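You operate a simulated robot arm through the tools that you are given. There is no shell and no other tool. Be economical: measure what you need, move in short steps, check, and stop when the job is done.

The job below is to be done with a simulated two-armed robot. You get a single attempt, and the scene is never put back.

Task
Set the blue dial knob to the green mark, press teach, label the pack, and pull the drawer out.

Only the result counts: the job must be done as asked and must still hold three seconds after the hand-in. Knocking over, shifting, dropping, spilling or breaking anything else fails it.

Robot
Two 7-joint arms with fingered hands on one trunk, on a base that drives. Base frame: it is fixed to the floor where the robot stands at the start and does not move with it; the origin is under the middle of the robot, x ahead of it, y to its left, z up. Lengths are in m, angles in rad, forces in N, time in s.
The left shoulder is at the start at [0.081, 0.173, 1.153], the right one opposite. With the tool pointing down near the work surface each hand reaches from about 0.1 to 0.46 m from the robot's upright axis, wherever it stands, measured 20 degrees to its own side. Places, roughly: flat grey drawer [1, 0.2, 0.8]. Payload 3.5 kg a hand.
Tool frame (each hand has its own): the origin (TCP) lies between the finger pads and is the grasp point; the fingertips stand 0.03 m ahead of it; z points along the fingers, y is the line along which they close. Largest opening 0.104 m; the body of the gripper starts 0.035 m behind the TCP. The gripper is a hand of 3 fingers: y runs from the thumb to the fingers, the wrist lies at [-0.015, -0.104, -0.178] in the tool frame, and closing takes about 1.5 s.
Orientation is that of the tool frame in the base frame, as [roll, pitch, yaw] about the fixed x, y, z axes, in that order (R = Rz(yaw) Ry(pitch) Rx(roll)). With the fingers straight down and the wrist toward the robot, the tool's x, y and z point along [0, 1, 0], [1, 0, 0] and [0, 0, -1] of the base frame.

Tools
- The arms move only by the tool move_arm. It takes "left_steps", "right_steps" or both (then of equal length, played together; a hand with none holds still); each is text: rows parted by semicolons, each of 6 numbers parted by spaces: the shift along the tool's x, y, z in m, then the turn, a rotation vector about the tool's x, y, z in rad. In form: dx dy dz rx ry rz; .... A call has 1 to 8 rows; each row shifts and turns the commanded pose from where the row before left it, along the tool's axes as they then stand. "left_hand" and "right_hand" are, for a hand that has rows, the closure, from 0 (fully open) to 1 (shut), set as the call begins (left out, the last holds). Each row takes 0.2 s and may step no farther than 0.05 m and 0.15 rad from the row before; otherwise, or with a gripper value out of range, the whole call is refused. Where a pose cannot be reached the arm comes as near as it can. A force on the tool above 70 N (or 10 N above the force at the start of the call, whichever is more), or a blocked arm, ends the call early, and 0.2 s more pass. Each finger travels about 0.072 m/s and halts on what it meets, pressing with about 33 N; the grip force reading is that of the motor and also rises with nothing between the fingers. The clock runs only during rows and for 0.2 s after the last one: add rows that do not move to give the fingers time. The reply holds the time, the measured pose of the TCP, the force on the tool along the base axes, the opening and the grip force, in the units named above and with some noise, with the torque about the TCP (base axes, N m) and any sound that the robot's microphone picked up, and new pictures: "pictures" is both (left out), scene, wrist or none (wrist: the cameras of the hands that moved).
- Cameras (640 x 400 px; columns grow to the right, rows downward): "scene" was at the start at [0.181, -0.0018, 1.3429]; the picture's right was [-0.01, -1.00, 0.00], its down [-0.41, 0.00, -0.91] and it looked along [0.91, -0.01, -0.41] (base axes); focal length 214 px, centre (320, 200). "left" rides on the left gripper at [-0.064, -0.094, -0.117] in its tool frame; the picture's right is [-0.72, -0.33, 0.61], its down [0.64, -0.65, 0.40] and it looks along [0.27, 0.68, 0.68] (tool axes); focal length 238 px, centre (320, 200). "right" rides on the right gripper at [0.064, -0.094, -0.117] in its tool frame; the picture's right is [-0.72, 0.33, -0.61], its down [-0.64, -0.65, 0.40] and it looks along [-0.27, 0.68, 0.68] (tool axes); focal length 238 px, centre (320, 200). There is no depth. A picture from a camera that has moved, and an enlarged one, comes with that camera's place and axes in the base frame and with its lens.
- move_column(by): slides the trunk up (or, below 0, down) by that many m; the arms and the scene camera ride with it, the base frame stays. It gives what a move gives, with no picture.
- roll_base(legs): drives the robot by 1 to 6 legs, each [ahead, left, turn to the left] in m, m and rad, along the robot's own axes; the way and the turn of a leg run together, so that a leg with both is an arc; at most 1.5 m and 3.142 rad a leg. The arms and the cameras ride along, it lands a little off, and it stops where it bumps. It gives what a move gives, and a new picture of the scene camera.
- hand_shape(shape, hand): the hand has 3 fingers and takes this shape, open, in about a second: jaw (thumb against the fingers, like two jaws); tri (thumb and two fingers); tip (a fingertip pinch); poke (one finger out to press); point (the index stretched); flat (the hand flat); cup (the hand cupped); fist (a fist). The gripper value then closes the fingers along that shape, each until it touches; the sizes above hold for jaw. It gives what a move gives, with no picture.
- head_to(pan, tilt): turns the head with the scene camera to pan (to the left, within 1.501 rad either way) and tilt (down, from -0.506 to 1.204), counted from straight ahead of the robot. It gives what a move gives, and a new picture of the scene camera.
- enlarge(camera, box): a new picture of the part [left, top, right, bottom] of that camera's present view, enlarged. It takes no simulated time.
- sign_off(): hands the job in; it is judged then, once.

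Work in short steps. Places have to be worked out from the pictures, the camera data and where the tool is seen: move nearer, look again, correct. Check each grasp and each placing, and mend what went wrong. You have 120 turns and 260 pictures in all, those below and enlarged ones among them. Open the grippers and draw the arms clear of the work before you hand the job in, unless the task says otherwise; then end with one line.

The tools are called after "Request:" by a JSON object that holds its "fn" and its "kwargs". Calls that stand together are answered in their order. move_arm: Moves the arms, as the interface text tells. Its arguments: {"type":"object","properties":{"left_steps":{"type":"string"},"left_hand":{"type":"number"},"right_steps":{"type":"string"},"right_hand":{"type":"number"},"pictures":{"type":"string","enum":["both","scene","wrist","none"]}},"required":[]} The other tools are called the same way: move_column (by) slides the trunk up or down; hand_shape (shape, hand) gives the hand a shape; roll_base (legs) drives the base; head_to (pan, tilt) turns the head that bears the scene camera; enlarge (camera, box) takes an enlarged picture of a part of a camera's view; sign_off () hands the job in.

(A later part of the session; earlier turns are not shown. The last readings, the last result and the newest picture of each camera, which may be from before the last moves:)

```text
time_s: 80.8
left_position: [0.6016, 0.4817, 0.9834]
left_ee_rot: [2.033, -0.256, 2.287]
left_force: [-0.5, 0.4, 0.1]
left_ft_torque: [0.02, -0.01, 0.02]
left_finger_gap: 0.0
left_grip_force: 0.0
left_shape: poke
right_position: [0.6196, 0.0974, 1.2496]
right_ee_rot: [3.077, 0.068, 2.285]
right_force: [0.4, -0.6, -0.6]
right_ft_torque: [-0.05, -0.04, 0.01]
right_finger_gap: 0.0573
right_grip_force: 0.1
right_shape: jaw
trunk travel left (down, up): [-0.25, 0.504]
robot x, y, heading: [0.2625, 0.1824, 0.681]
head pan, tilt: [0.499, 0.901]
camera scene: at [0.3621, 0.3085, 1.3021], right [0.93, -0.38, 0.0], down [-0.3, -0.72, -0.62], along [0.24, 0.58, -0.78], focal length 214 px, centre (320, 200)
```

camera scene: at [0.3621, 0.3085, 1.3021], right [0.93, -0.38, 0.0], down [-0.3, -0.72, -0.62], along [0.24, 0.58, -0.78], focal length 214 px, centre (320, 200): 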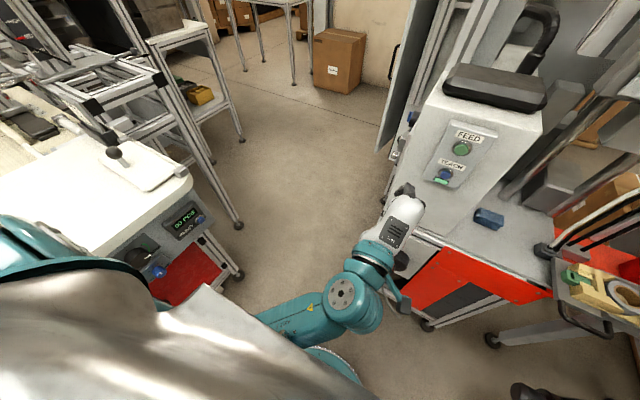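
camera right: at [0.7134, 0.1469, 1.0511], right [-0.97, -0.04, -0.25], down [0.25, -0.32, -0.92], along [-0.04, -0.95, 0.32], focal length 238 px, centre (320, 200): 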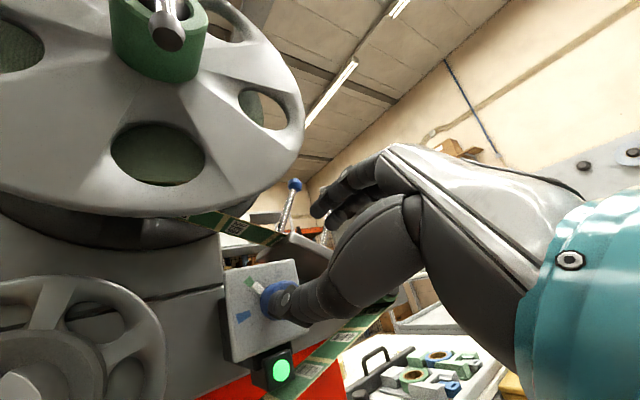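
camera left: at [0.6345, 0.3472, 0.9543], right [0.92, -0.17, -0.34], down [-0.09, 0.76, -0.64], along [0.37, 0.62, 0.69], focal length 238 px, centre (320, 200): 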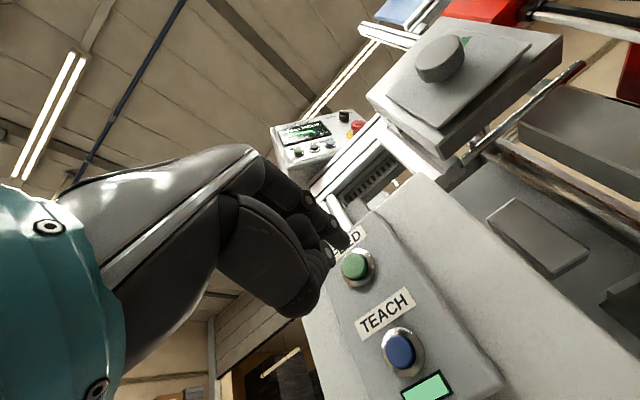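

The left wrist is near the machine front while the elbow is low. I'll back the base off a little and then fold the left arm upward.

Request:
{"fn": "roll_base", "kwargs": {"legs": [[-0.12, -0.04, 0]]}}

Request:
{"fn": "move_arm", "kwargs": {"left_steps": "0.03 0.03 0 0.1 0 0;0.03 0.03 0 0.1 0 0;0.03 0.03 0 0.1 0.05 0;0.03 0.03 0 0.1 0.05 0;0.03 0.02 -0.02 0.1 0.05 0;0.03 0.02 -0.02 0.1 0.05 0", "pictures": "scene"}}

```text
time_s: 82.1
left_position: [0.5342, 0.3746, 0.9836]
left_ee_rot: [2.031, -0.253, 2.288]
left_force: [-0.2, 0.3, -1.1]
left_ft_torque: [0.0, 0.02, 0.01]
left_finger_gap: 0.0
left_grip_force: 0.1
left_shape: poke
right_position: [0.5505, -0.0098, 1.2479]
right_ee_rot: [3.076, 0.068, 2.282]
right_force: [-0.2, -0.5, -0.8]
right_ft_torque: [-0.02, 0.02, -0.02]
right_finger_gap: 0.0573
right_grip_force: 0.1
right_shape: jaw
trunk travel left (down, up): [-0.25, 0.504]
robot x, y, heading: [0.1961, 0.0777, 0.684]
head pan, tilt: [0.499, 0.901]
camera scene: at [0.2938, 0.2001, 1.3022], right [0.93, -0.38, 0.0], down [-0.3, -0.72, -0.62], along [0.24, 0.58, -0.78], focal length 214 px, centre (320, 200)
```

scene: 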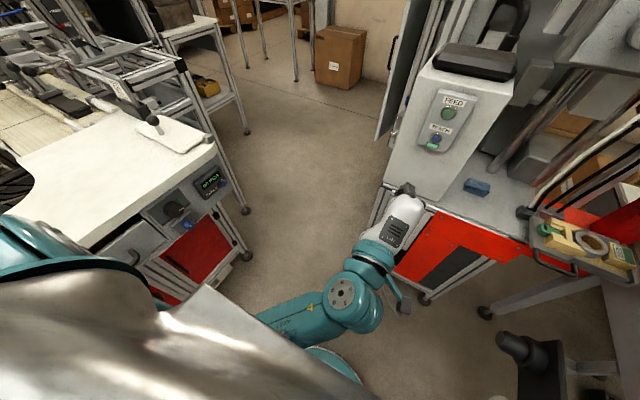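

```text
time_s: 82.9
left_position: [0.5108, 0.4671, 1.0355]
left_ee_rot: [2.273, -0.464, 2.333]
left_force: [0.3, -0.9, -0.2]
left_ft_torque: [0.03, -0.03, 0.02]
left_finger_gap: 0.0
left_grip_force: 0.1
left_shape: poke
right_position: [0.5516, -0.009, 1.2489]
right_ee_rot: [3.076, 0.065, 2.282]
right_force: [1.0, 0.5, -0.1]
right_ft_torque: [0.03, -0.01, -0.03]
right_finger_gap: 0.0575
right_grip_force: 0.0
right_shape: jaw
trunk travel left (down, up): [-0.25, 0.504]
robot x, y, heading: [0.199, 0.0773, 0.682]
head pan, tilt: [0.499, 0.901]
stopped in row 3 (left hand): the arm was blocked; the commanded pose is now the measured one
camera scene: at [0.2944, 0.201, 1.3021], right [0.93, -0.38, 0.0], down [-0.3, -0.72, -0.62], along [0.24, 0.57, -0.78], focal length 214 px, centre (320, 200)
```

scene: 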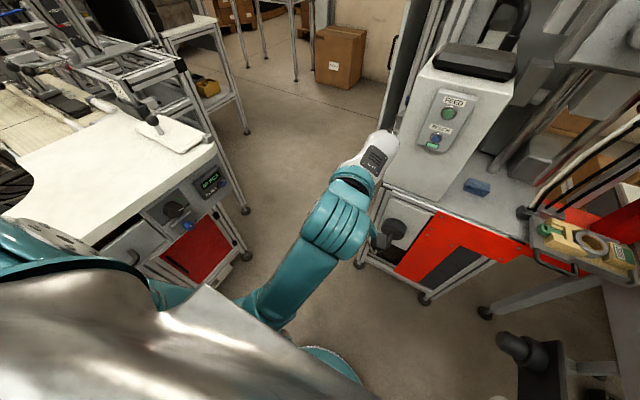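

Left arm limits are in the way of that rotation. I'll try a pure back-up-left translation instead.

Request:
{"fn": "move_arm", "kwargs": {"left_steps": "0.0275 -0.0147 -0.0248 0 0 0;0.0275 -0.0147 -0.0248 0 0 0;0.0275 -0.0147 -0.0248 0 0 0;0.0275 -0.0147 -0.0248 0 0 0;0.0275 -0.0147 -0.0248 0 0 0;0.0275 -0.0147 -0.0248 0 0 0", "pictures": "scene"}}

```text
time_s: 84.3
left_position: [0.4804, 0.4626, 1.0594]
left_ee_rot: [2.275, -0.542, 2.337]
left_force: [-0.8, 0.5, 0.4]
left_ft_torque: [-0.01, 0.01, 0.02]
left_finger_gap: 0.0
left_grip_force: 0.1
left_shape: poke
left hand out of reach, approached as far as the arm can: row 1, 2, 3, 4, 5, 6
right_position: [0.5513, -0.0106, 1.2494]
right_ee_rot: [3.077, 0.066, 2.283]
right_force: [0.9, 0.3, 0.0]
right_ft_torque: [-0.01, 0.0, -0.03]
right_finger_gap: 0.0572
right_grip_force: 0.1
right_shape: jaw
trunk travel left (down, up): [-0.25, 0.504]
robot x, y, heading: [0.1974, 0.0759, 0.68]
head pan, tilt: [0.499, 0.901]
camera scene: at [0.2942, 0.2013, 1.3021], right [0.93, -0.38, 0.0], down [-0.3, -0.72, -0.62], along [0.24, 0.57, -0.78], focal length 214 px, centre (320, 200)
```

scene: 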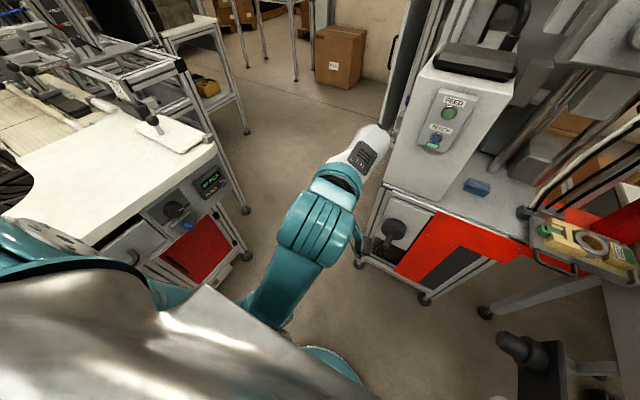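

The wrist has picked up a skew at a joint limit. I'll undo it while moving left and up, back along the path I came in by.

Request:
{"fn": "move_arm", "kwargs": {"left_steps": "0.02 0 0 0 0 -0.11;0.02 0 0 0 0 -0.11;0.02 0.005 0 0 0 -0.11;0.02 0.005 0 0 0 -0.11;0.02 0.005 0 0 0 -0.11;0.02 0 0 0.05 0 -0.05;0.02 0 0 0.1 0 0;0.02 0 0 0.1 0 0", "pictures": "scene"}}

```text
time_s: 85.1
left_position: [0.4549, 0.5107, 1.0851]
left_ee_rot: [2.154, -0.346, 2.583]
left_force: [-0.6, 0.3, 0.1]
left_ft_torque: [-0.01, -0.03, 0.01]
left_finger_gap: 0.0
left_grip_force: 0.0
left_shape: poke
left hand out of reach, approached as far as the arm can: row 1, 2, 3, 4
right_position: [0.5515, -0.0108, 1.2483]
right_ee_rot: [3.077, 0.069, 2.282]
right_force: [1.4, 0.6, -0.3]
right_ft_torque: [0.02, -0.02, 0.03]
right_finger_gap: 0.0573
right_grip_force: 0.0
right_shape: jaw
trunk travel left (down, up): [-0.25, 0.504]
robot x, y, heading: [0.196, 0.0794, 0.687]
head pan, tilt: [0.499, 0.901]
stopped in row 4 (left hand): the arm was blocked; the commanded pose is now the measured one
camera scene: at [0.2942, 0.2013, 1.3021], right [0.93, -0.38, 0.0], down [-0.3, -0.72, -0.62], along [0.24, 0.57, -0.78], focal length 214 px, centre (320, 200)
```

scene: 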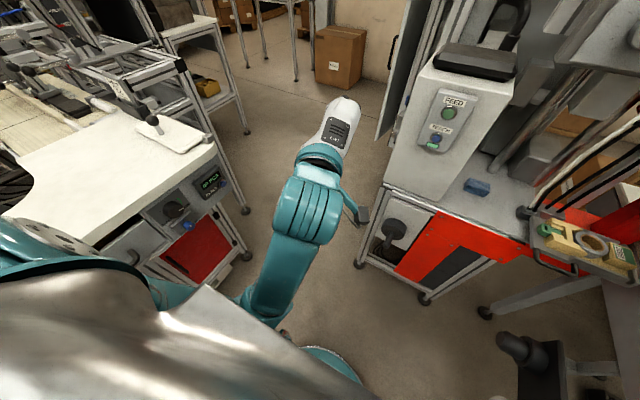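

I'll shift the base back and right, away from the side table, and continue straightening the left arm.

Request:
{"fn": "roll_base", "kwargs": {"legs": [[-0.1, -0.05, 0]]}}

Request:
{"fn": "move_arm", "kwargs": {"left_steps": "0.02 0 0 0 0 -0.1;0.02 0 0 0 0 -0.1;0.02 0 0 0 0 -0.1;0.02 0 0 0.05 0 -0.1;0.02 0 0 0.1 0 0;0.02 0 0 0.1 0 0", "pictures": "scene"}}

```text
time_s: 86.3
left_position: [0.4091, 0.4076, 1.0833]
left_ee_rot: [2.155, -0.344, 2.576]
left_force: [-0.4, -0.1, -0.3]
left_ft_torque: [0.0, 0.03, -0.02]
left_finger_gap: 0.0001
left_grip_force: 0.0
left_shape: poke
right_position: [0.5044, -0.1146, 1.2493]
right_ee_rot: [3.074, 0.069, 2.281]
right_force: [-0.9, 1.1, -0.9]
right_ft_torque: [0.03, -0.03, 0.01]
right_finger_gap: 0.0576
right_grip_force: 0.1
right_shape: jaw
trunk travel left (down, up): [-0.25, 0.504]
robot x, y, heading: [0.1496, -0.0287, 0.683]
head pan, tilt: [0.499, 0.901]
camera scene: at [0.2477, 0.0973, 1.3022], right [0.92, -0.38, 0.0], down [-0.3, -0.72, -0.62], along [0.24, 0.57, -0.78], focal length 214 px, centre (320, 200)
```

scene: 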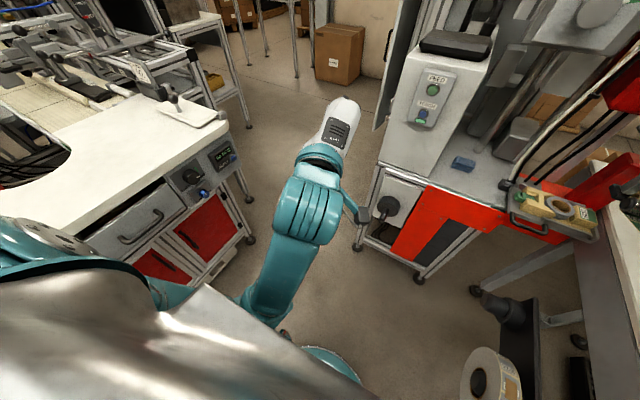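

```text
time_s: 87.7
left_position: [0.3539, 0.4864, 1.095]
left_ee_rot: [2.31, -0.098, 2.831]
left_force: [-0.1, 0.7, 0.2]
left_ft_torque: [0.01, -0.03, 0.01]
left_finger_gap: 0.0001
left_grip_force: 0.1
left_shape: poke
left hand out of reach, approached as far as the arm can: row 1, 2, 3, 4, 5, 6
right_position: [0.5051, -0.1124, 1.2494]
right_ee_rot: [3.077, 0.069, 2.281]
right_force: [-0.9, -0.1, 0.1]
right_ft_torque: [0.01, -0.02, 0.01]
right_finger_gap: 0.0574
right_grip_force: 0.1
right_shape: jaw
trunk travel left (down, up): [-0.25, 0.504]
robot x, y, heading: [0.1519, -0.0277, 0.681]
head pan, tilt: [0.499, 0.901]
camera scene: at [0.2484, 0.0984, 1.3021], right [0.92, -0.38, 0.0], down [-0.3, -0.72, -0.62], along [0.24, 0.57, -0.78], focal length 214 px, centre (320, 200)
```

scene: 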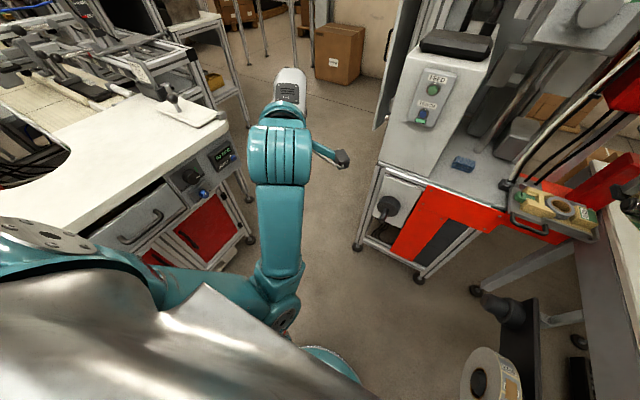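

The left arm is coming back properly. A few more rows to fold it in, pointing down.

Request:
{"fn": "move_arm", "kwargs": {"left_steps": "0 -0.02 -0.02 0.12 0 0;0 -0.025 -0.02 0.12 0 0;0 -0.03 -0.015 0.12 0 0;0 -0.035 -0.015 0.12 0 0;0 -0.035 -0.01 0.12 0 0;0 -0.035 -0.01 0.12 0 0", "pictures": "none"}}

Request:
{"fn": "head_to", "kwargs": {"pan": -0.3, "tilt": 0.6}}

```text
time_s: 88.2
left_position: [0.3483, 0.4758, 1.0925]
left_ee_rot: [2.384, -0.126, 2.857]
left_force: [-0.3, 0.5, -0.7]
left_ft_torque: [-0.02, 0.01, 0.01]
left_finger_gap: 0.0
left_grip_force: 0.0
left_shape: poke
left hand out of reach, approached as far as the arm can: row 1, 2
right_position: [0.5054, -0.1144, 1.2486]
right_ee_rot: [3.077, 0.067, 2.281]
right_force: [-0.3, 0.7, 0.5]
right_ft_torque: [-0.01, 0.0, 0.01]
right_finger_gap: 0.0573
right_grip_force: 0.2
right_shape: jaw
trunk travel left (down, up): [-0.25, 0.504]
robot x, y, heading: [0.1498, -0.0265, 0.679]
head pan, tilt: [0.499, 0.901]
stopped in row 2 (left hand): the arm was blocked; the commanded pose is now the measured one
```

```text
time_s: 89.3
left_position: [0.3494, 0.4758, 1.0936]
left_ee_rot: [2.386, -0.127, 2.856]
left_force: [0.4, -0.9, -0.1]
left_ft_torque: [0.02, 0.0, -0.02]
left_finger_gap: 0.0
left_grip_force: 0.1
left_shape: poke
right_position: [0.5042, -0.114, 1.249]
right_ee_rot: [3.077, 0.068, 2.28]
right_force: [0.1, 0.1, -0.2]
right_ft_torque: [0.01, -0.01, 0.03]
right_finger_gap: 0.0573
right_grip_force: 0.0
right_shape: jaw
trunk travel left (down, up): [-0.25, 0.504]
robot x, y, heading: [0.1483, -0.0259, 0.684]
head pan, tilt: [-0.3, 0.6]
camera scene: at [0.3014, 0.0614, 1.3268], right [0.37, -0.93, 0.0], down [-0.52, -0.21, -0.82], along [0.77, 0.31, -0.57], focal length 214 px, centre (320, 200)
```

scene: 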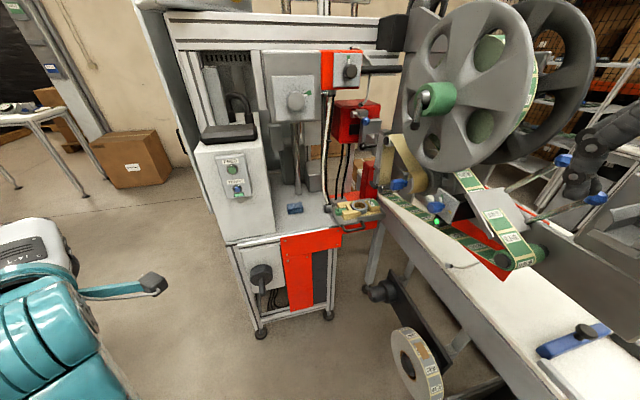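

I'll raise and pull in the left hand with a pure translation so it clears the cabinet later.

Request:
{"fn": "move_arm", "kwargs": {"left_steps": "0 0.025 -0.027 0 0 0;0 0.025 -0.027 0 0 0;0 0.025 -0.027 0 0 0;0.02 -0.007 -0.033 0 0 0;0.02 -0.007 -0.033 0 0 0;0.02 -0.007 -0.033 0 0 0;0.02 -0.007 -0.033 0 0 0", "pictures": "none"}}

```text
time_s: 90.9
left_position: [0.2894, 0.427, 1.2659]
left_ee_rot: [2.384, -0.126, 2.854]
left_force: [0.3, 0.3, -0.5]
left_ft_torque: [-0.02, -0.02, 0.0]
left_finger_gap: 0.0001
left_grip_force: 0.1
left_shape: poke
left hand out of reach, approached as far as the arm can: row 6, 7
right_position: [0.5048, -0.1125, 1.2495]
right_ee_rot: [3.077, 0.069, 2.281]
right_force: [-0.2, 0.0, 0.2]
right_ft_torque: [0.01, 0.02, 0.04]
right_finger_gap: 0.0572
right_grip_force: 0.2
right_shape: jaw
trunk travel left (down, up): [-0.25, 0.504]
robot x, y, heading: [0.1524, -0.0257, 0.676]
head pan, tilt: [-0.3, 0.6]
```

Good. Now pointing the left hand down and turning its yaw back toward robot-forward.

Request:
{"fn": "move_arm", "kwargs": {"left_steps": "0 -0.01 -0.01 0.12 0 0.05;0 -0.015 -0.01 0.12 0 0.05;0 -0.02 0 0.12 0 0.05;0 -0.02 0 0.12 0 0.08;0 -0.02 0 0.12 0 0.08;0 -0.02 0 0.1 0 0.1;0 -0.01 0 0 0 0.1", "pictures": "none"}}

```text
time_s: 92.5
left_position: [0.2564, 0.544, 1.2064]
left_ee_rot: [-3.086, -0.244, 2.358]
left_force: [0.0, 0.6, -0.2]
left_ft_torque: [-0.02, 0.04, -0.01]
left_finger_gap: 0.0002
left_grip_force: 0.1
left_shape: poke
left hand out of reach, approached as far as the arm can: row 1, 2, 3, 4, 5, 6, 7
right_position: [0.5049, -0.1128, 1.2484]
right_ee_rot: [3.078, 0.067, 2.281]
right_force: [-0.3, 0.1, 0.4]
right_ft_torque: [0.03, 0.01, 0.03]
right_finger_gap: 0.0573
right_grip_force: 0.0
right_shape: jaw
trunk travel left (down, up): [-0.25, 0.504]
robot x, y, heading: [0.1502, -0.0254, 0.682]
head pan, tilt: [-0.3, 0.6]
```

Pointing down now, so pull it straight in.

Request:
{"fn": "move_arm", "kwargs": {"left_steps": "-0.01 -0.035 -0.005 0 0.04 0;-0.01 -0.035 -0.005 0 0.04 0;-0.01 -0.035 -0.005 0 0.04 0;-0.01 -0.035 -0.005 0 0.04 0;-0.01 -0.035 -0.005 0 0.04 0", "pictures": "none"}}

```text
time_s: 93.7
left_position: [0.1283, 0.4477, 1.232]
left_ee_rot: [-3.086, -0.442, 2.349]
left_force: [-0.9, 0.1, 0.2]
left_ft_torque: [0.0, -0.02, 0.01]
left_finger_gap: 0.0001
left_grip_force: 0.1
left_shape: poke
left hand out of reach, approached as far as the arm can: row 1, 2, 3, 4, 5
right_position: [0.5049, -0.1131, 1.2489]
right_ee_rot: [3.076, 0.068, 2.281]
right_force: [0.5, -0.4, -0.2]
right_ft_torque: [0.03, 0.03, 0.01]
right_finger_gap: 0.057
right_grip_force: 0.0
right_shape: jaw
trunk travel left (down, up): [-0.25, 0.504]
robot x, y, heading: [0.1502, -0.0274, 0.682]
head pan, tilt: [-0.3, 0.6]
```

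The left hand is tucked. The reel is close on the right, so I'll bring the right hand in front of the body first, pitched about 45° down-forward, before driving to the drawer.

Request:
{"fn": "move_arm", "kwargs": {"right_steps": "0 0.04 0.02 0 0 0;0 0.04 0.02 0 0 0;0 0.03 0.03 0 0 0;0 0.02 0.03 0 0 0;0.035 0 0.02 -0.12 0 0;0.035 0 0.02 -0.12 0 0;0.035 0 0.02 -0.12 0 0;0.035 0 0.02 -0.12 0 0", "pictures": "none"}}

Request:
{"fn": "move_arm", "kwargs": {"right_steps": "0.035 0 0 -0.1 0 0;0.035 0 0 -0.1 0 0;0.035 0 0 -0.1 0 0;0.02 0 0 0 0 0;0 0 0 0 0 0", "right_hand": 0.3, "pictures": "both"}}

```text
time_s: 95.4
left_position: [0.23, 0.4177, 1.2387]
left_ee_rot: [-3.105, -0.451, 2.129]
left_force: [0.6, -0.7, 0.0]
left_ft_torque: [0.05, -0.03, 0.0]
left_finger_gap: 0.0001
left_grip_force: 0.1
left_shape: poke
right_position: [0.6349, -0.0309, 1.2391]
right_ee_rot: [2.435, 0.029, 1.98]
right_force: [-0.1, -0.2, 0.3]
right_ft_torque: [-0.01, -0.03, -0.02]
right_finger_gap: 0.0573
right_grip_force: 0.1
right_shape: jaw
right hand out of reach, approached as far as the arm can: row 5, 6, 7, 8
trunk travel left (down, up): [-0.25, 0.504]
robot x, y, heading: [0.1521, -0.0273, 0.449]
head pan, tilt: [-0.3, 0.6]
stopped in row 8 (right hand): the arm was blocked; the commanded pose is now the measured one
```

```text
time_s: 96.1
left_position: [0.2431, 0.421, 1.2361]
left_ee_rot: [-3.098, -0.446, 2.093]
left_force: [1.1, -0.7, 1.0]
left_ft_torque: [0.03, -0.05, 0.03]
left_finger_gap: 0.0
left_grip_force: 0.1
left_shape: poke
right_position: [0.6507, -0.031, 1.2553]
right_ee_rot: [2.222, -0.021, 1.773]
right_force: [-0.3, -0.2, -0.2]
right_ft_torque: [0.0, -0.02, 0.0]
right_finger_gap: 0.0725
right_grip_force: 0.1
right_shape: jaw
right hand out of reach, approached as far as the arm can: row 1
trunk travel left (down, up): [-0.25, 0.504]
robot x, y, heading: [0.1531, -0.0306, 0.421]
head pan, tilt: [-0.3, 0.6]
stopped in row 3 (right hand): the arm was blocked; the commanded pose is now the measured one
camera scene: at [0.3078, 0.0019, 1.3279], right [0.12, -0.99, -0.01], down [-0.55, -0.06, -0.83], along [0.83, 0.1, -0.56], focal length 214 px, centre (320, 200)
camera right: at [0.4913, 0.0016, 1.2504], right [-0.14, -0.78, 0.62], down [0.05, -0.63, -0.78], along [0.99, -0.07, 0.13], focal length 238 px, centre (320, 200)
```

scene: 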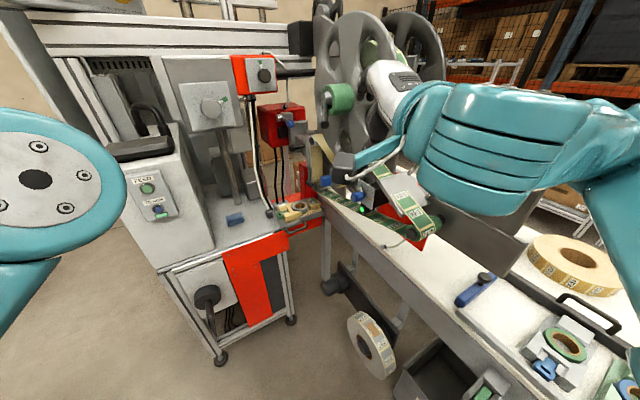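
right: 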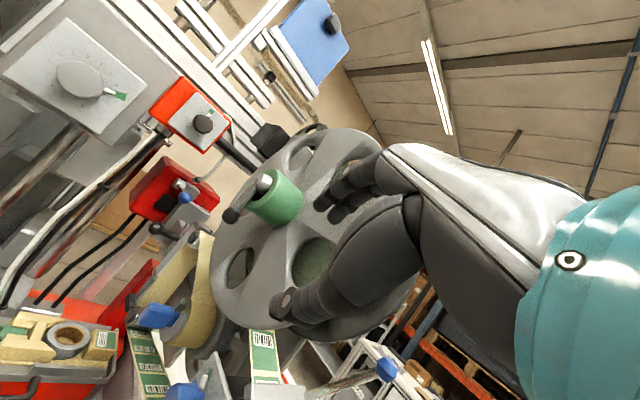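

The right hand is touching the reel and got pushed back, so the reel is closer than I planned for. I'll back the base straight away from it.

Request:
{"fn": "roll_base", "kwargs": {"legs": [[-0.1, 0.05, 0]]}}

Request:
{"fn": "enlarge", "kwargs": {"camera": "right", "box": [0, 100, 400, 400]}}

```text
time_s: 97.3
left_position: [0.1383, 0.4383, 1.2331]
left_ee_rot: [-3.089, -0.442, 2.099]
left_force: [-0.5, 0.1, -0.6]
left_ft_torque: [0.0, -0.06, -0.02]
left_finger_gap: 0.0001
left_grip_force: 0.3
left_shape: poke
right_position: [0.5516, -0.003, 1.2436]
right_ee_rot: [2.247, -0.004, 1.792]
right_force: [-0.6, 0.3, 0.0]
right_ft_torque: [0.0, 0.02, -0.02]
right_finger_gap: 0.0726
right_grip_force: 0.1
right_shape: jaw
trunk travel left (down, up): [-0.25, 0.504]
robot x, y, heading: [0.0409, -0.024, 0.428]
head pan, tilt: [-0.3, 0.6]
camera scene: at [0.2086, 0.0213, 1.327], right [0.13, -0.99, 0.0], down [-0.56, -0.07, -0.83], along [0.82, 0.11, -0.56], focal length 214 px, centre (320, 200)
```

scene: 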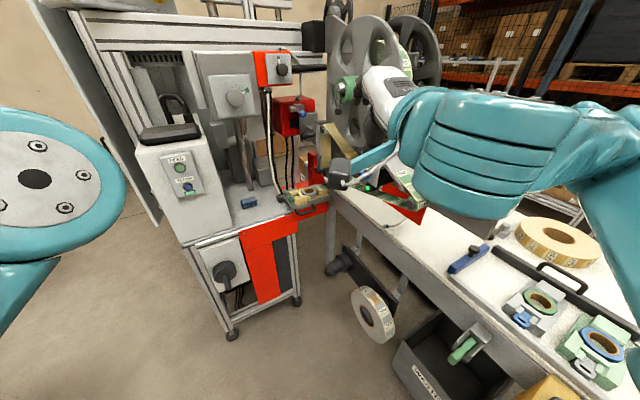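

```text
1.33 times, centred on (200, 250) of right
camera zoom: at [0.3899, 0.0247, 1.243], right [-0.11, -0.76, 0.64], down [0.05, -0.64, -0.76], along [0.99, -0.05, 0.11], focal length 318 px, centre (480, 133)
```

zoom: 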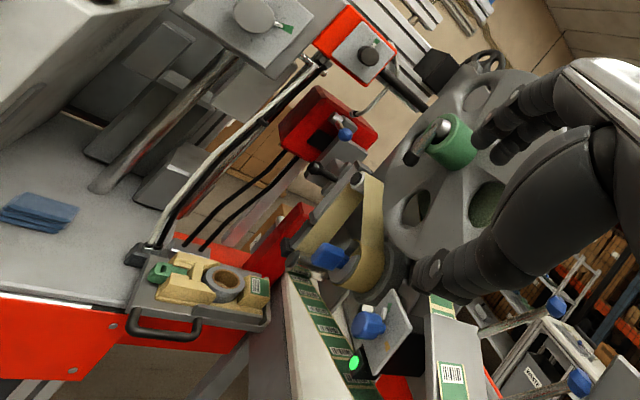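

The pack is still labelled and the LED still green. I'll lower the trunk below reel height and bring the right hand to the robot's centreline.

Request:
{"fn": "move_column", "kwargs": {"by": -0.15}}

Request:
{"fn": "move_arm", "kwargs": {"right_steps": "0.035 0 0 0 0 0;0.035 0 0 0 0 0;0.035 0 0 0 0 0;0.035 0 0 0 0 0;0.035 0 0 0 0 0;0.02 0 0 0 0 0", "pictures": "scene"}}

```text
time_s: 99.0
left_position: [0.1339, 0.4438, 1.0813]
left_ee_rot: [-3.091, -0.438, 2.102]
left_force: [0.3, -0.4, 0.5]
left_ft_torque: [0.01, 0.0, 0.03]
left_finger_gap: 0.0
left_grip_force: 0.0
left_shape: poke
right_position: [0.6082, 0.0277, 1.0273]
right_ee_rot: [2.408, 0.033, 1.795]
right_force: [-0.4, 0.4, 0.4]
right_ft_torque: [0.03, 0.0, 0.01]
right_finger_gap: 0.0725
right_grip_force: 0.1
right_shape: jaw
trunk travel left (down, up): [-0.1, 0.654]
robot x, y, heading: [0.0408, -0.0274, 0.425]
head pan, tilt: [-0.3, 0.6]
```

```text
time_s: 100.4
left_position: [0.139, 0.4405, 1.0827]
left_ee_rot: [-3.085, -0.441, 2.098]
left_force: [0.6, -0.2, -0.1]
left_ft_torque: [-0.04, 0.0, 0.04]
left_finger_gap: 0.0
left_grip_force: 0.0
left_shape: poke
right_position: [0.5695, 0.2142, 1.0186]
right_ee_rot: [2.414, 0.03, 1.793]
right_force: [-0.8, 0.0, -0.8]
right_ft_torque: [-0.02, 0.03, 0.01]
right_finger_gap: 0.0728
right_grip_force: 0.0
right_shape: jaw
trunk travel left (down, up): [-0.1, 0.654]
robot x, y, heading: [0.042, -0.0262, 0.427]
head pan, tilt: [-0.3, 0.6]
camera scene: at [0.2811, 0.0542, 1.1703], right [0.13, -0.99, 0.0], down [-0.56, -0.07, -0.83], along [0.82, 0.1, -0.56], focal length 214 px, centre (320, 200)
```

scene: 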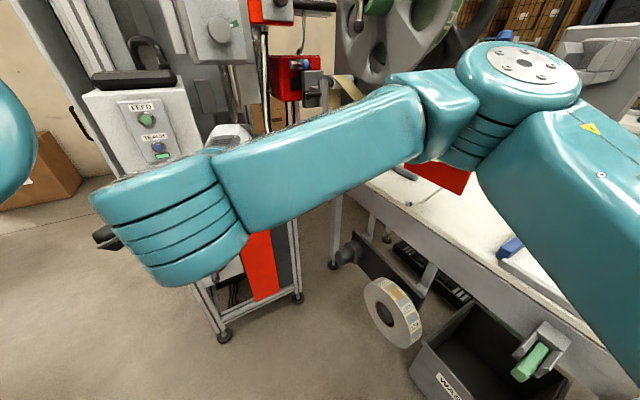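

The right elbow would lead into the reel from there. The left arm reaches the handle from farther left with more room, so I'll stow the right arm and raise the trunk.

Request:
{"fn": "move_arm", "kwargs": {"right_steps": "-0.03 -0.02 -0.02 0 0 0;-0.03 -0.02 -0.02 0 0 0;-0.03 -0.02 -0.02 0 0 0;-0.03 -0.02 -0.02 0 0 0;-0.03 -0.02 -0.01 0.1 0 0;-0.03 -0.02 0 0.1 0 0;-0.03 -0.02 0 0.1 0 0;-0.03 -0.02 0 0.1 0 0", "pictures": "none"}}

Request:
{"fn": "move_column", "kwargs": {"by": 0.15}}

Request:
{"fn": "move_arm", "kwargs": {"right_steps": "-0.03 -0.02 0 0.1 0 0;-0.03 -0.02 0 0.1 0 0;-0.03 -0.02 0 0.1 0 0;-0.02 -0.02 0 0.05 0 0", "pictures": "scene"}}

```text
time_s: 102.2
left_position: [0.1395, 0.4394, 1.0831]
left_ee_rot: [-3.085, -0.443, 2.097]
left_force: [1.4, 0.3, 0.7]
left_ft_torque: [0.0, 0.01, 0.0]
left_finger_gap: 0.0
left_grip_force: 0.0
left_shape: poke
right_position: [0.4545, 0.0005, 1.041]
right_ee_rot: [2.831, 0.046, 1.787]
right_force: [0.4, 0.6, 0.3]
right_ft_torque: [0.03, -0.02, 0.0]
right_finger_gap: 0.0724
right_grip_force: 0.0
right_shape: jaw
right hand out of reach, approached as far as the arm can: row 4, 5, 6, 7, 8
trunk travel left (down, up): [-0.1, 0.654]
robot x, y, heading: [0.0459, -0.0256, 0.432]
head pan, tilt: [-0.3, 0.6]
```

```text
time_s: 104.0
left_position: [0.1403, 0.4402, 1.2317]
left_ee_rot: [-3.084, -0.443, 2.097]
left_force: [0.1, -0.2, 0.8]
left_ft_torque: [-0.04, -0.01, 0.02]
left_finger_gap: 0.0001
left_grip_force: 0.0
left_shape: poke
right_position: [0.4524, 0.0045, 1.1967]
right_ee_rot: [2.814, 0.03, 1.794]
right_force: [-0.7, 0.0, 0.3]
right_ft_torque: [0.0, -0.01, 0.0]
right_finger_gap: 0.0726
right_grip_force: 0.1
right_shape: jaw
trunk travel left (down, up): [-0.25, 0.504]
robot x, y, heading: [0.0409, -0.0256, 0.425]
head pan, tilt: [-0.3, 0.6]
```

```text
time_s: 105.0
left_position: [0.1392, 0.4394, 1.2324]
left_ee_rot: [-3.085, -0.443, 2.099]
left_force: [-1.2, 0.2, -0.3]
left_ft_torque: [-0.02, 0.01, 0.03]
left_finger_gap: 0.0
left_grip_force: 0.0
left_shape: poke
right_position: [0.4004, -0.1211, 1.1846]
right_ee_rot: [-3.119, 0.03, 1.796]
right_force: [0.1, 0.2, 0.7]
right_ft_torque: [0.0, 0.01, 0.0]
right_finger_gap: 0.0725
right_grip_force: 0.0
right_shape: jaw
trunk travel left (down, up): [-0.25, 0.504]
robot x, y, heading: [0.046, -0.0293, 0.428]
head pan, tilt: [-0.3, 0.6]
camera scene: at [0.2097, 0.0214, 1.3269], right [0.13, -0.99, 0.0], down [-0.56, -0.07, -0.83], along [0.82, 0.11, -0.56], focal length 214 px, centre (320, 200)
```

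scene: 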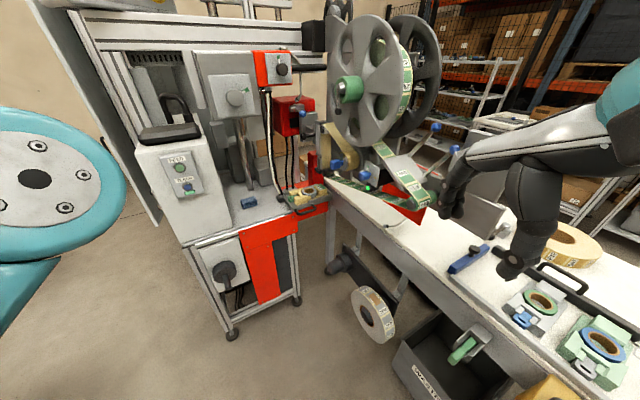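

I'll tuck the right hand a bit more, set the left hand to jaw shape, then drive to the left-arm stance.

Request:
{"fn": "move_arm", "kwargs": {"right_steps": "-0.02 -0.02 -0.03 0 0 0;-0.02 -0.02 -0.03 0 0 0;-0.02 -0.01 -0.02 0 0 0", "pictures": "none"}}

Request:
{"fn": "hand_shape", "kwargs": {"shape": "jaw", "hand": "left"}}

Request:
{"fn": "roll_base", "kwargs": {"legs": [[0.2, 0.03, 0], [0, 0, -0.42]]}}

```text
time_s: 105.8
left_position: [0.14, 0.4401, 1.2319]
left_ee_rot: [-3.085, -0.442, 2.1]
left_force: [0.2, 0.3, 0.5]
left_ft_torque: [-0.02, -0.01, -0.01]
left_finger_gap: 0.0
left_grip_force: 0.1
left_shape: poke
right_position: [0.3711, -0.1652, 1.2479]
right_ee_rot: [-3.117, 0.029, 1.796]
right_force: [0.6, 0.2, 0.6]
right_ft_torque: [-0.01, 0.0, 0.03]
right_finger_gap: 0.0725
right_grip_force: 0.1
right_shape: jaw
right hand out of reach, approached as far as the arm can: row 3
trunk travel left (down, up): [-0.25, 0.504]
robot x, y, heading: [0.0378, -0.0246, 0.43]
head pan, tilt: [-0.3, 0.6]
```

```text
time_s: 106.7
left_position: [0.1392, 0.4403, 1.2324]
left_ee_rot: [-3.085, -0.442, 2.098]
left_force: [-0.5, 0.4, -1.2]
left_ft_torque: [0.02, 0.02, 0.01]
left_finger_gap: 0.104
left_grip_force: 0.1
left_shape: jaw
right_position: [0.3701, -0.1647, 1.2481]
right_ee_rot: [-3.121, 0.03, 1.794]
right_force: [0.1, -0.3, 0.0]
right_ft_torque: [-0.02, -0.04, 0.03]
right_finger_gap: 0.0724
right_grip_force: 0.1
right_shape: jaw
trunk travel left (down, up): [-0.25, 0.504]
robot x, y, heading: [0.0403, -0.0242, 0.43]
head pan, tilt: [-0.3, 0.6]
```

```text
time_s: 109.5
left_position: [0.4863, 0.4724, 1.2326]
left_ee_rot: [-3.085, -0.443, 1.686]
left_force: [-1.1, -0.7, 0.7]
left_ft_torque: [0.01, -0.02, -0.02]
left_finger_gap: 0.1036
left_grip_force: 0.0
left_shape: jaw
right_position: [0.4562, -0.1752, 1.2491]
right_ee_rot: [-3.12, 0.03, 1.382]
right_force: [-0.5, 0.9, 0.0]
right_ft_torque: [-0.01, -0.01, -0.01]
right_finger_gap: 0.0725
right_grip_force: 0.2
right_shape: jaw
trunk travel left (down, up): [-0.25, 0.504]
robot x, y, heading: [0.2098, 0.0872, 0.013]
head pan, tilt: [-0.3, 0.6]
camera scene: at [0.3853, 0.0605, 1.3269], right [-0.28, -0.96, 0.0], down [-0.54, 0.16, -0.83], along [0.79, -0.23, -0.56], focal length 214 px, centre (320, 200)
```

scene: 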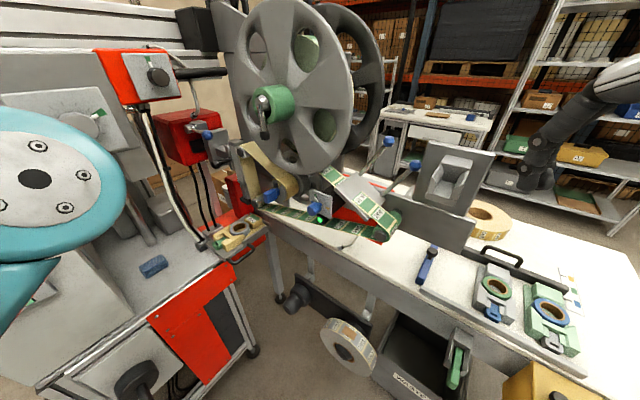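

In position, with the drawer about 0.69 m ahead and slightly left. I'll straighten the left hand, extend it and pitch it forward.

Request:
{"fn": "move_arm", "kwargs": {"left_steps": "0 0.02 0.03 0 -0.145 0;0 0.02 0.03 0 -0.145 0;0 0.02 0.03 0 -0.145 0;0 0.02 0.02 -0.13 0 0;0 0.02 0.02 -0.13 0 0;0 0.02 0.02 -0.13 0 0;0 0.02 0.02 -0.13 0 0", "pictures": "none"}}

Request:
{"fn": "move_arm", "kwargs": {"left_steps": "-0.035 -0.01 0.01 -0.05 0 0;-0.035 -0.01 0.01 -0.05 0 0;-0.035 -0.01 0.01 -0.05 0 0;-0.035 -0.01 0.01 -0.05 0 0;-0.035 -0.01 0.01 0 0 0;-0.035 -0.01 0.01 0 0 0", "pictures": "both"}}

```text
time_s: 111.1
left_position: [0.628, 0.5186, 1.0756]
left_ee_rot: [2.671, -0.005, 1.709]
left_force: [0.3, 0.6, -0.2]
left_ft_torque: [-0.01, 0.0, 0.0]
left_finger_gap: 0.1038
left_grip_force: 0.0
left_shape: jaw
right_position: [0.4573, -0.1749, 1.2485]
right_ee_rot: [-3.12, 0.03, 1.384]
right_force: [0.2, 1.0, -0.7]
right_ft_torque: [0.0, -0.04, 0.02]
right_finger_gap: 0.0727
right_grip_force: 0.1
right_shape: jaw
trunk travel left (down, up): [-0.25, 0.504]
robot x, y, heading: [0.2125, 0.0858, 0.017]
head pan, tilt: [-0.3, 0.6]
```

```text
time_s: 112.3
left_position: [0.7111, 0.4226, 1.0675]
left_ee_rot: [2.327, -0.024, 1.741]
left_force: [0.1, -0.2, -0.1]
left_ft_torque: [0.03, 0.02, 0.01]
left_finger_gap: 0.1042
left_grip_force: 0.1
left_shape: jaw
left hand out of reach, approached as far as the arm can: row 1, 2, 3, 4
right_position: [0.4561, -0.1748, 1.2484]
right_ee_rot: [-3.12, 0.031, 1.382]
right_force: [0.0, -0.2, 0.1]
right_ft_torque: [-0.02, 0.01, -0.02]
right_finger_gap: 0.0724
right_grip_force: 0.0
right_shape: jaw
trunk travel left (down, up): [-0.25, 0.504]
robot x, y, heading: [0.215, 0.0848, 0.013]
head pan, tilt: [-0.3, 0.6]
stopped in row 5 (left hand): the arm was blocked; the commanded pose is now the measured one
camera scene: at [0.3852, 0.0609, 1.3269], right [-0.28, -0.96, 0.0], down [-0.54, 0.16, -0.83], along [0.79, -0.23, -0.56], focal length 214 px, centre (320, 200)
camera left: at [0.5737, 0.3342, 1.0769], right [0.34, -0.65, -0.68], down [-0.26, 0.62, -0.74], along [0.9, 0.43, 0.04], focal length 238 px, centre (320, 200)
```

scene: 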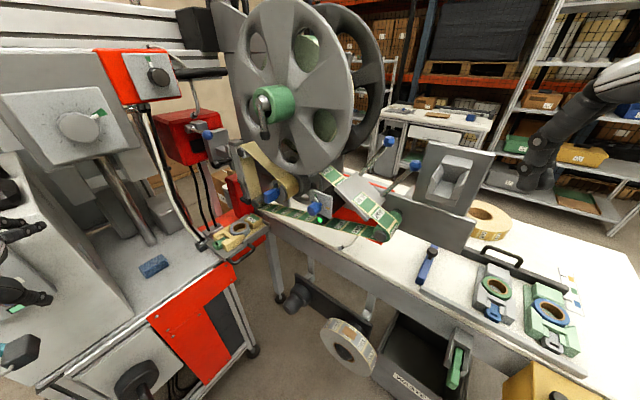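
left: 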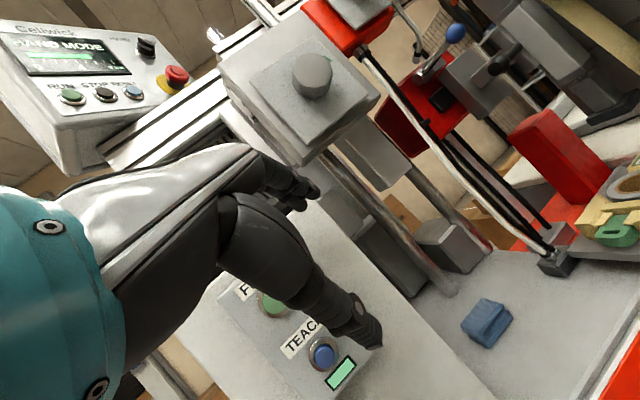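

The left thumb is close to the TEACH panel, so I'll move it right and back, and zoom on the handle.

Request:
{"fn": "move_arm", "kwargs": {"left_steps": "-0.03 -0.012 -0.012 0 0 0;-0.035 -0.008 -0.008 0 0 0;-0.035 -0.005 -0.005 0 0 0;-0.035 -0.005 0 0 0 0;-0.035 -0.01 0 0 0 0;-0.035 -0.01 0 0 0 0", "pictures": "both"}}

Request:
{"fn": "enlarge", "kwargs": {"camera": "scene", "box": [180, 200, 290, 270]}}

```text
time_s: 112.9
left_position: [0.73, 0.3669, 1.1611]
left_ee_rot: [2.094, -0.036, 1.781]
left_force: [-0.8, 0.0, -0.4]
left_ft_torque: [0.01, 0.02, -0.03]
left_finger_gap: 0.1038
left_grip_force: 0.0
left_shape: jaw
left hand out of reach, approached as far as the arm can: row 1, 2
right_position: [0.4574, -0.1745, 1.2489]
right_ee_rot: [-3.12, 0.027, 1.383]
right_force: [0.1, 0.6, 0.2]
right_ft_torque: [0.01, -0.01, 0.01]
right_finger_gap: 0.0723
right_grip_force: 0.0
right_shape: jaw
trunk travel left (down, up): [-0.25, 0.504]
robot x, y, heading: [0.2101, 0.0851, 0.021]
head pan, tilt: [-0.3, 0.6]
stopped in row 3 (left hand): the arm was blocked; the commanded pose is now the measured one
camera scene: at [0.3853, 0.0608, 1.3269], right [-0.28, -0.96, 0.0], down [-0.54, 0.16, -0.83], along [0.79, -0.23, -0.56], focal length 214 px, centre (320, 200)
camera left: at [0.5976, 0.2757, 1.1355], right [0.51, -0.61, -0.61], down [-0.12, 0.66, -0.74], along [0.85, 0.45, 0.26], focal length 238 px, centre (320, 200)
```

scene: 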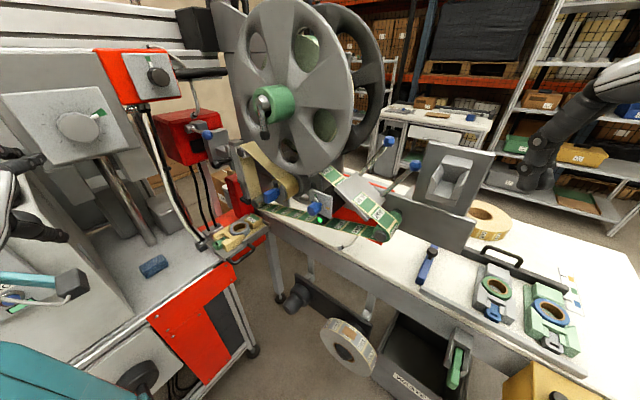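
left: 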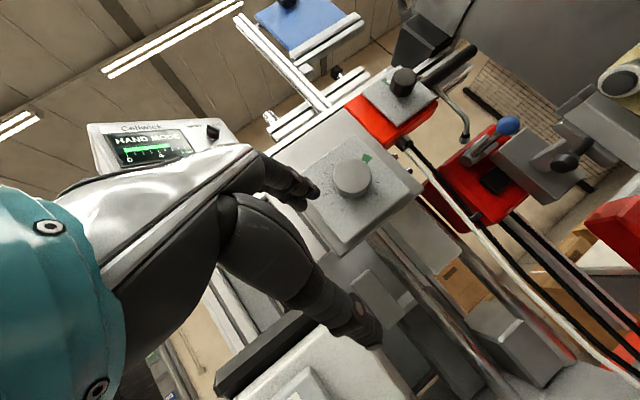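

```text
5.71 times, centred on (235, 235) of scene
camera zoom: at [0.3853, 0.0608, 1.3269], right [-0.28, -0.96, 0.0], down [-0.54, 0.16, -0.83], along [0.79, -0.23, -0.56], focal length 1226 px, centre (806, 0)
```

zoom: 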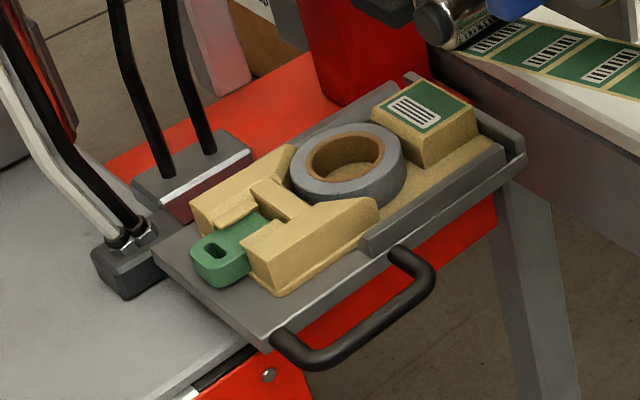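

The handle bar centre comes out at (0.88, 0.166, 0.808), with pull direction about (-0.8, -0.6). The left arm is too folded, so I'll back the base up and lower the trunk to give it extension room.

Request:
{"fn": "roll_base", "kwargs": {"legs": [[-0.17, 0, 0]]}}

Request:
{"fn": "move_column", "kwargs": {"by": -0.15}}

Request:
{"fn": "move_arm", "kwargs": {"left_steps": "-0.035 -0.01 0.01 0.08 0 0;-0.035 -0.01 0.01 0.08 0 0;-0.035 -0.01 0.01 0.08 0 0;-0.03 -0.01 0.01 0.08 0 0;-0.03 -0.01 0.01 0 0 0", "pictures": "both"}}

```text
time_s: 114.4
left_position: [0.5584, 0.3627, 1.1616]
left_ee_rot: [2.094, -0.037, 1.776]
left_force: [-0.1, 0.3, -0.3]
left_ft_torque: [0.0, 0.0, -0.02]
left_finger_gap: 0.1039
left_grip_force: 0.0
left_shape: jaw
right_position: [0.2829, -0.1776, 1.2491]
right_ee_rot: [-3.122, 0.03, 1.377]
right_force: [-0.3, -0.4, -0.2]
right_ft_torque: [0.0, -0.05, 0.01]
right_finger_gap: 0.0727
right_grip_force: 0.0
right_shape: jaw
trunk travel left (down, up): [-0.25, 0.504]
robot x, y, heading: [0.0345, 0.0833, 0.011]
head pan, tilt: [-0.3, 0.6]
camera scene: at [0.213, 0.0576, 1.327], right [-0.29, -0.96, 0.0], down [-0.54, 0.16, -0.83], along [0.79, -0.24, -0.56], focal length 214 px, centre (320, 200)
```

scene: 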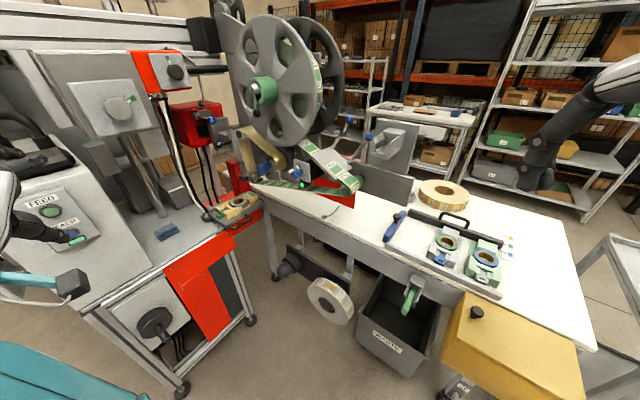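

```text
time_s: 116.2
left_position: [0.6145, 0.3632, 0.9333]
left_ee_rot: [2.262, -0.069, 1.767]
left_force: [-0.4, -0.1, 0.3]
left_ft_torque: [-0.02, 0.0, -0.02]
left_finger_gap: 0.1042
left_grip_force: 0.0
left_shape: jaw
right_position: [0.3571, -0.1783, 1.0652]
right_ee_rot: [-2.952, 0.062, 1.386]
right_force: [-0.9, 1.0, 0.9]
right_ft_torque: [-0.01, -0.01, -0.02]
right_finger_gap: 0.0726
right_grip_force: 0.0
right_shape: jaw
trunk travel left (down, up): [-0.1, 0.654]
robot x, y, heading: [0.0429, 0.0793, 0.007]
head pan, tilt: [-0.3, 0.6]
```

```text
time_s: 117.5
left_position: [0.6618, 0.2253, 0.9087]
left_ee_rot: [2.44, -0.087, 1.806]
left_force: [-0.1, 0.2, 0.3]
left_ft_torque: [0.01, 0.0, 0.02]
left_finger_gap: 0.1041
left_grip_force: 0.1
left_shape: jaw
right_position: [0.3576, -0.1761, 1.0654]
right_ee_rot: [-2.952, 0.06, 1.387]
right_force: [-0.5, 0.1, -0.3]
right_ft_torque: [-0.02, 0.01, 0.01]
right_finger_gap: 0.0727
right_grip_force: 0.1
right_shape: jaw
trunk travel left (down, up): [-0.1, 0.654]
robot x, y, heading: [0.0392, 0.087, 0.008]
head pan, tilt: [-0.3, 0.6]
stopped in row 5 (left hand): the arm was blocked; the commanded pose is now the measured one
camera scene: at [0.2921, 0.0586, 1.1703], right [-0.29, -0.96, 0.0], down [-0.54, 0.16, -0.83], along [0.79, -0.24, -0.56], focal length 214 px, centre (320, 200)
camera left: at [0.5325, 0.1269, 0.931], right [0.3, -0.61, -0.74], down [-0.39, 0.63, -0.67], along [0.87, 0.49, -0.05], focal length 238 px, centre (320, 200)
```

scene: 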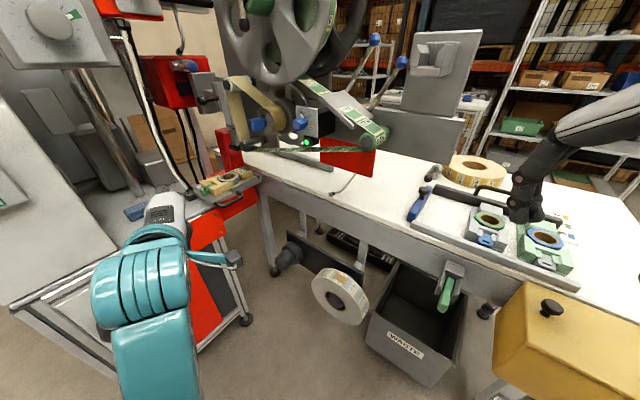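
left: 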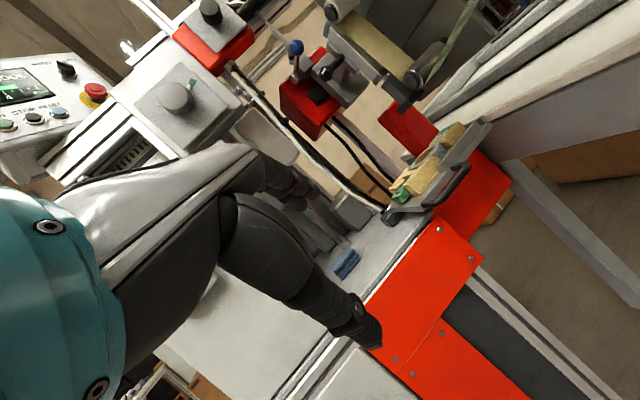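

The left hand is well placed, about 0.22 m short of the handle. I'll flatten the pitch to about 25°, yaw toward the drawer axis and shift right toward it.

Request:
{"fn": "move_arm", "kwargs": {"left_steps": "-0.025 0 0 -0.1 0.05 -0.06;-0.025 0 0.01 -0.1 0.05 -0.06;-0.025 0 0.01 -0.1 0.05 -0.06;-0.02 0 0.02 -0.07 0.04 -0.04;0 0 0 0 0 0", "left_hand": 0.45, "pictures": "both"}}

```text
time_s: 118.7
left_position: [0.722, 0.1544, 0.8769]
left_ee_rot: [2.037, -0.044, 2.094]
left_force: [0.6, 0.5, 0.3]
left_ft_torque: [-0.03, 0.0, 0.01]
left_finger_gap: 0.0577
left_grip_force: 0.1
left_shape: jaw
right_position: [0.3576, -0.1767, 1.0657]
right_ee_rot: [-2.954, 0.063, 1.385]
right_force: [-0.4, 0.8, 0.7]
right_ft_torque: [0.0, 0.0, -0.04]
right_finger_gap: 0.0726
right_grip_force: 0.0
right_shape: jaw
trunk travel left (down, up): [-0.1, 0.654]
robot x, y, heading: [0.0409, 0.0798, 0.011]
head pan, tilt: [-0.3, 0.6]
camera scene: at [0.292, 0.0584, 1.1703], right [-0.29, -0.96, 0.0], down [-0.54, 0.16, -0.83], along [0.79, -0.24, -0.56], focal length 214 px, centre (320, 200)
camera left: at [0.6267, 0.0282, 0.842], right [0.69, -0.4, -0.6], down [-0.28, 0.62, -0.74], along [0.66, 0.68, 0.32], focal length 238 px, centre (320, 200)
```

scene: 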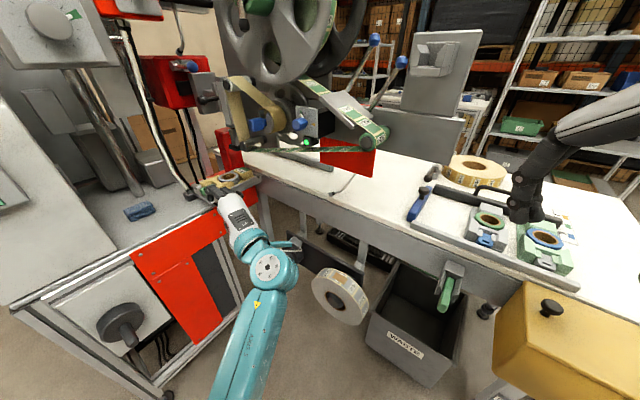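
left: 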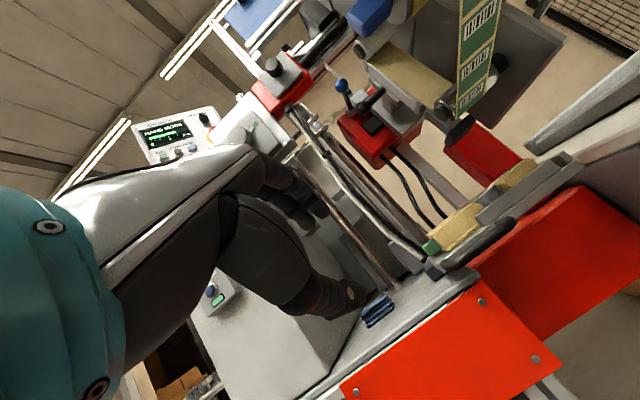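

Request:
{"fn": "enlarge", "kwargs": {"camera": "left", "box": [380, 150, 604, 290]}}

Request:
{"fn": "enlarge", "kwargs": {"camera": "scene", "box": [180, 150, 292, 220]}}

```text
2.86 times, centred on (492, 220) of left
camera zoom: at [0.6267, 0.0282, 0.842], right [0.69, -0.4, -0.6], down [-0.28, 0.62, -0.74], along [0.66, 0.68, 0.32], focal length 681 px, centre (-171, 143)
```

zoom: 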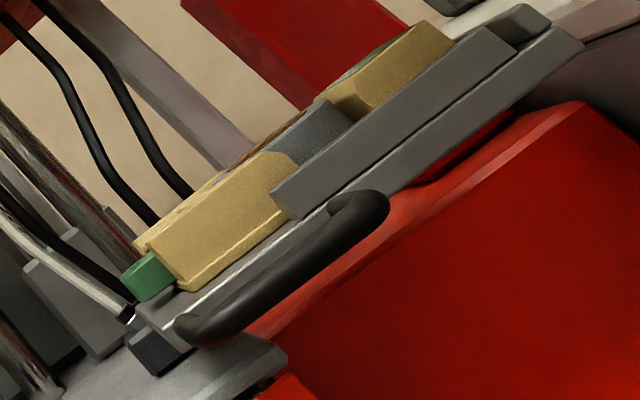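

```text
5.71 times, centred on (236, 185) of scene
camera zoom: at [0.292, 0.0584, 1.1703], right [-0.29, -0.96, 0.0], down [-0.54, 0.16, -0.83], along [0.79, -0.24, -0.56], focal length 1226 px, centre (800, 286)
```

zoom: 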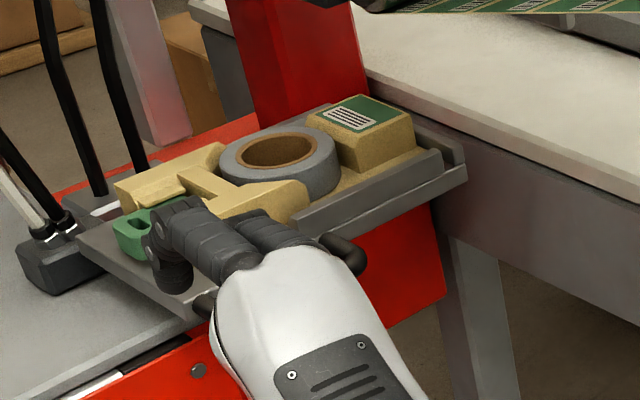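

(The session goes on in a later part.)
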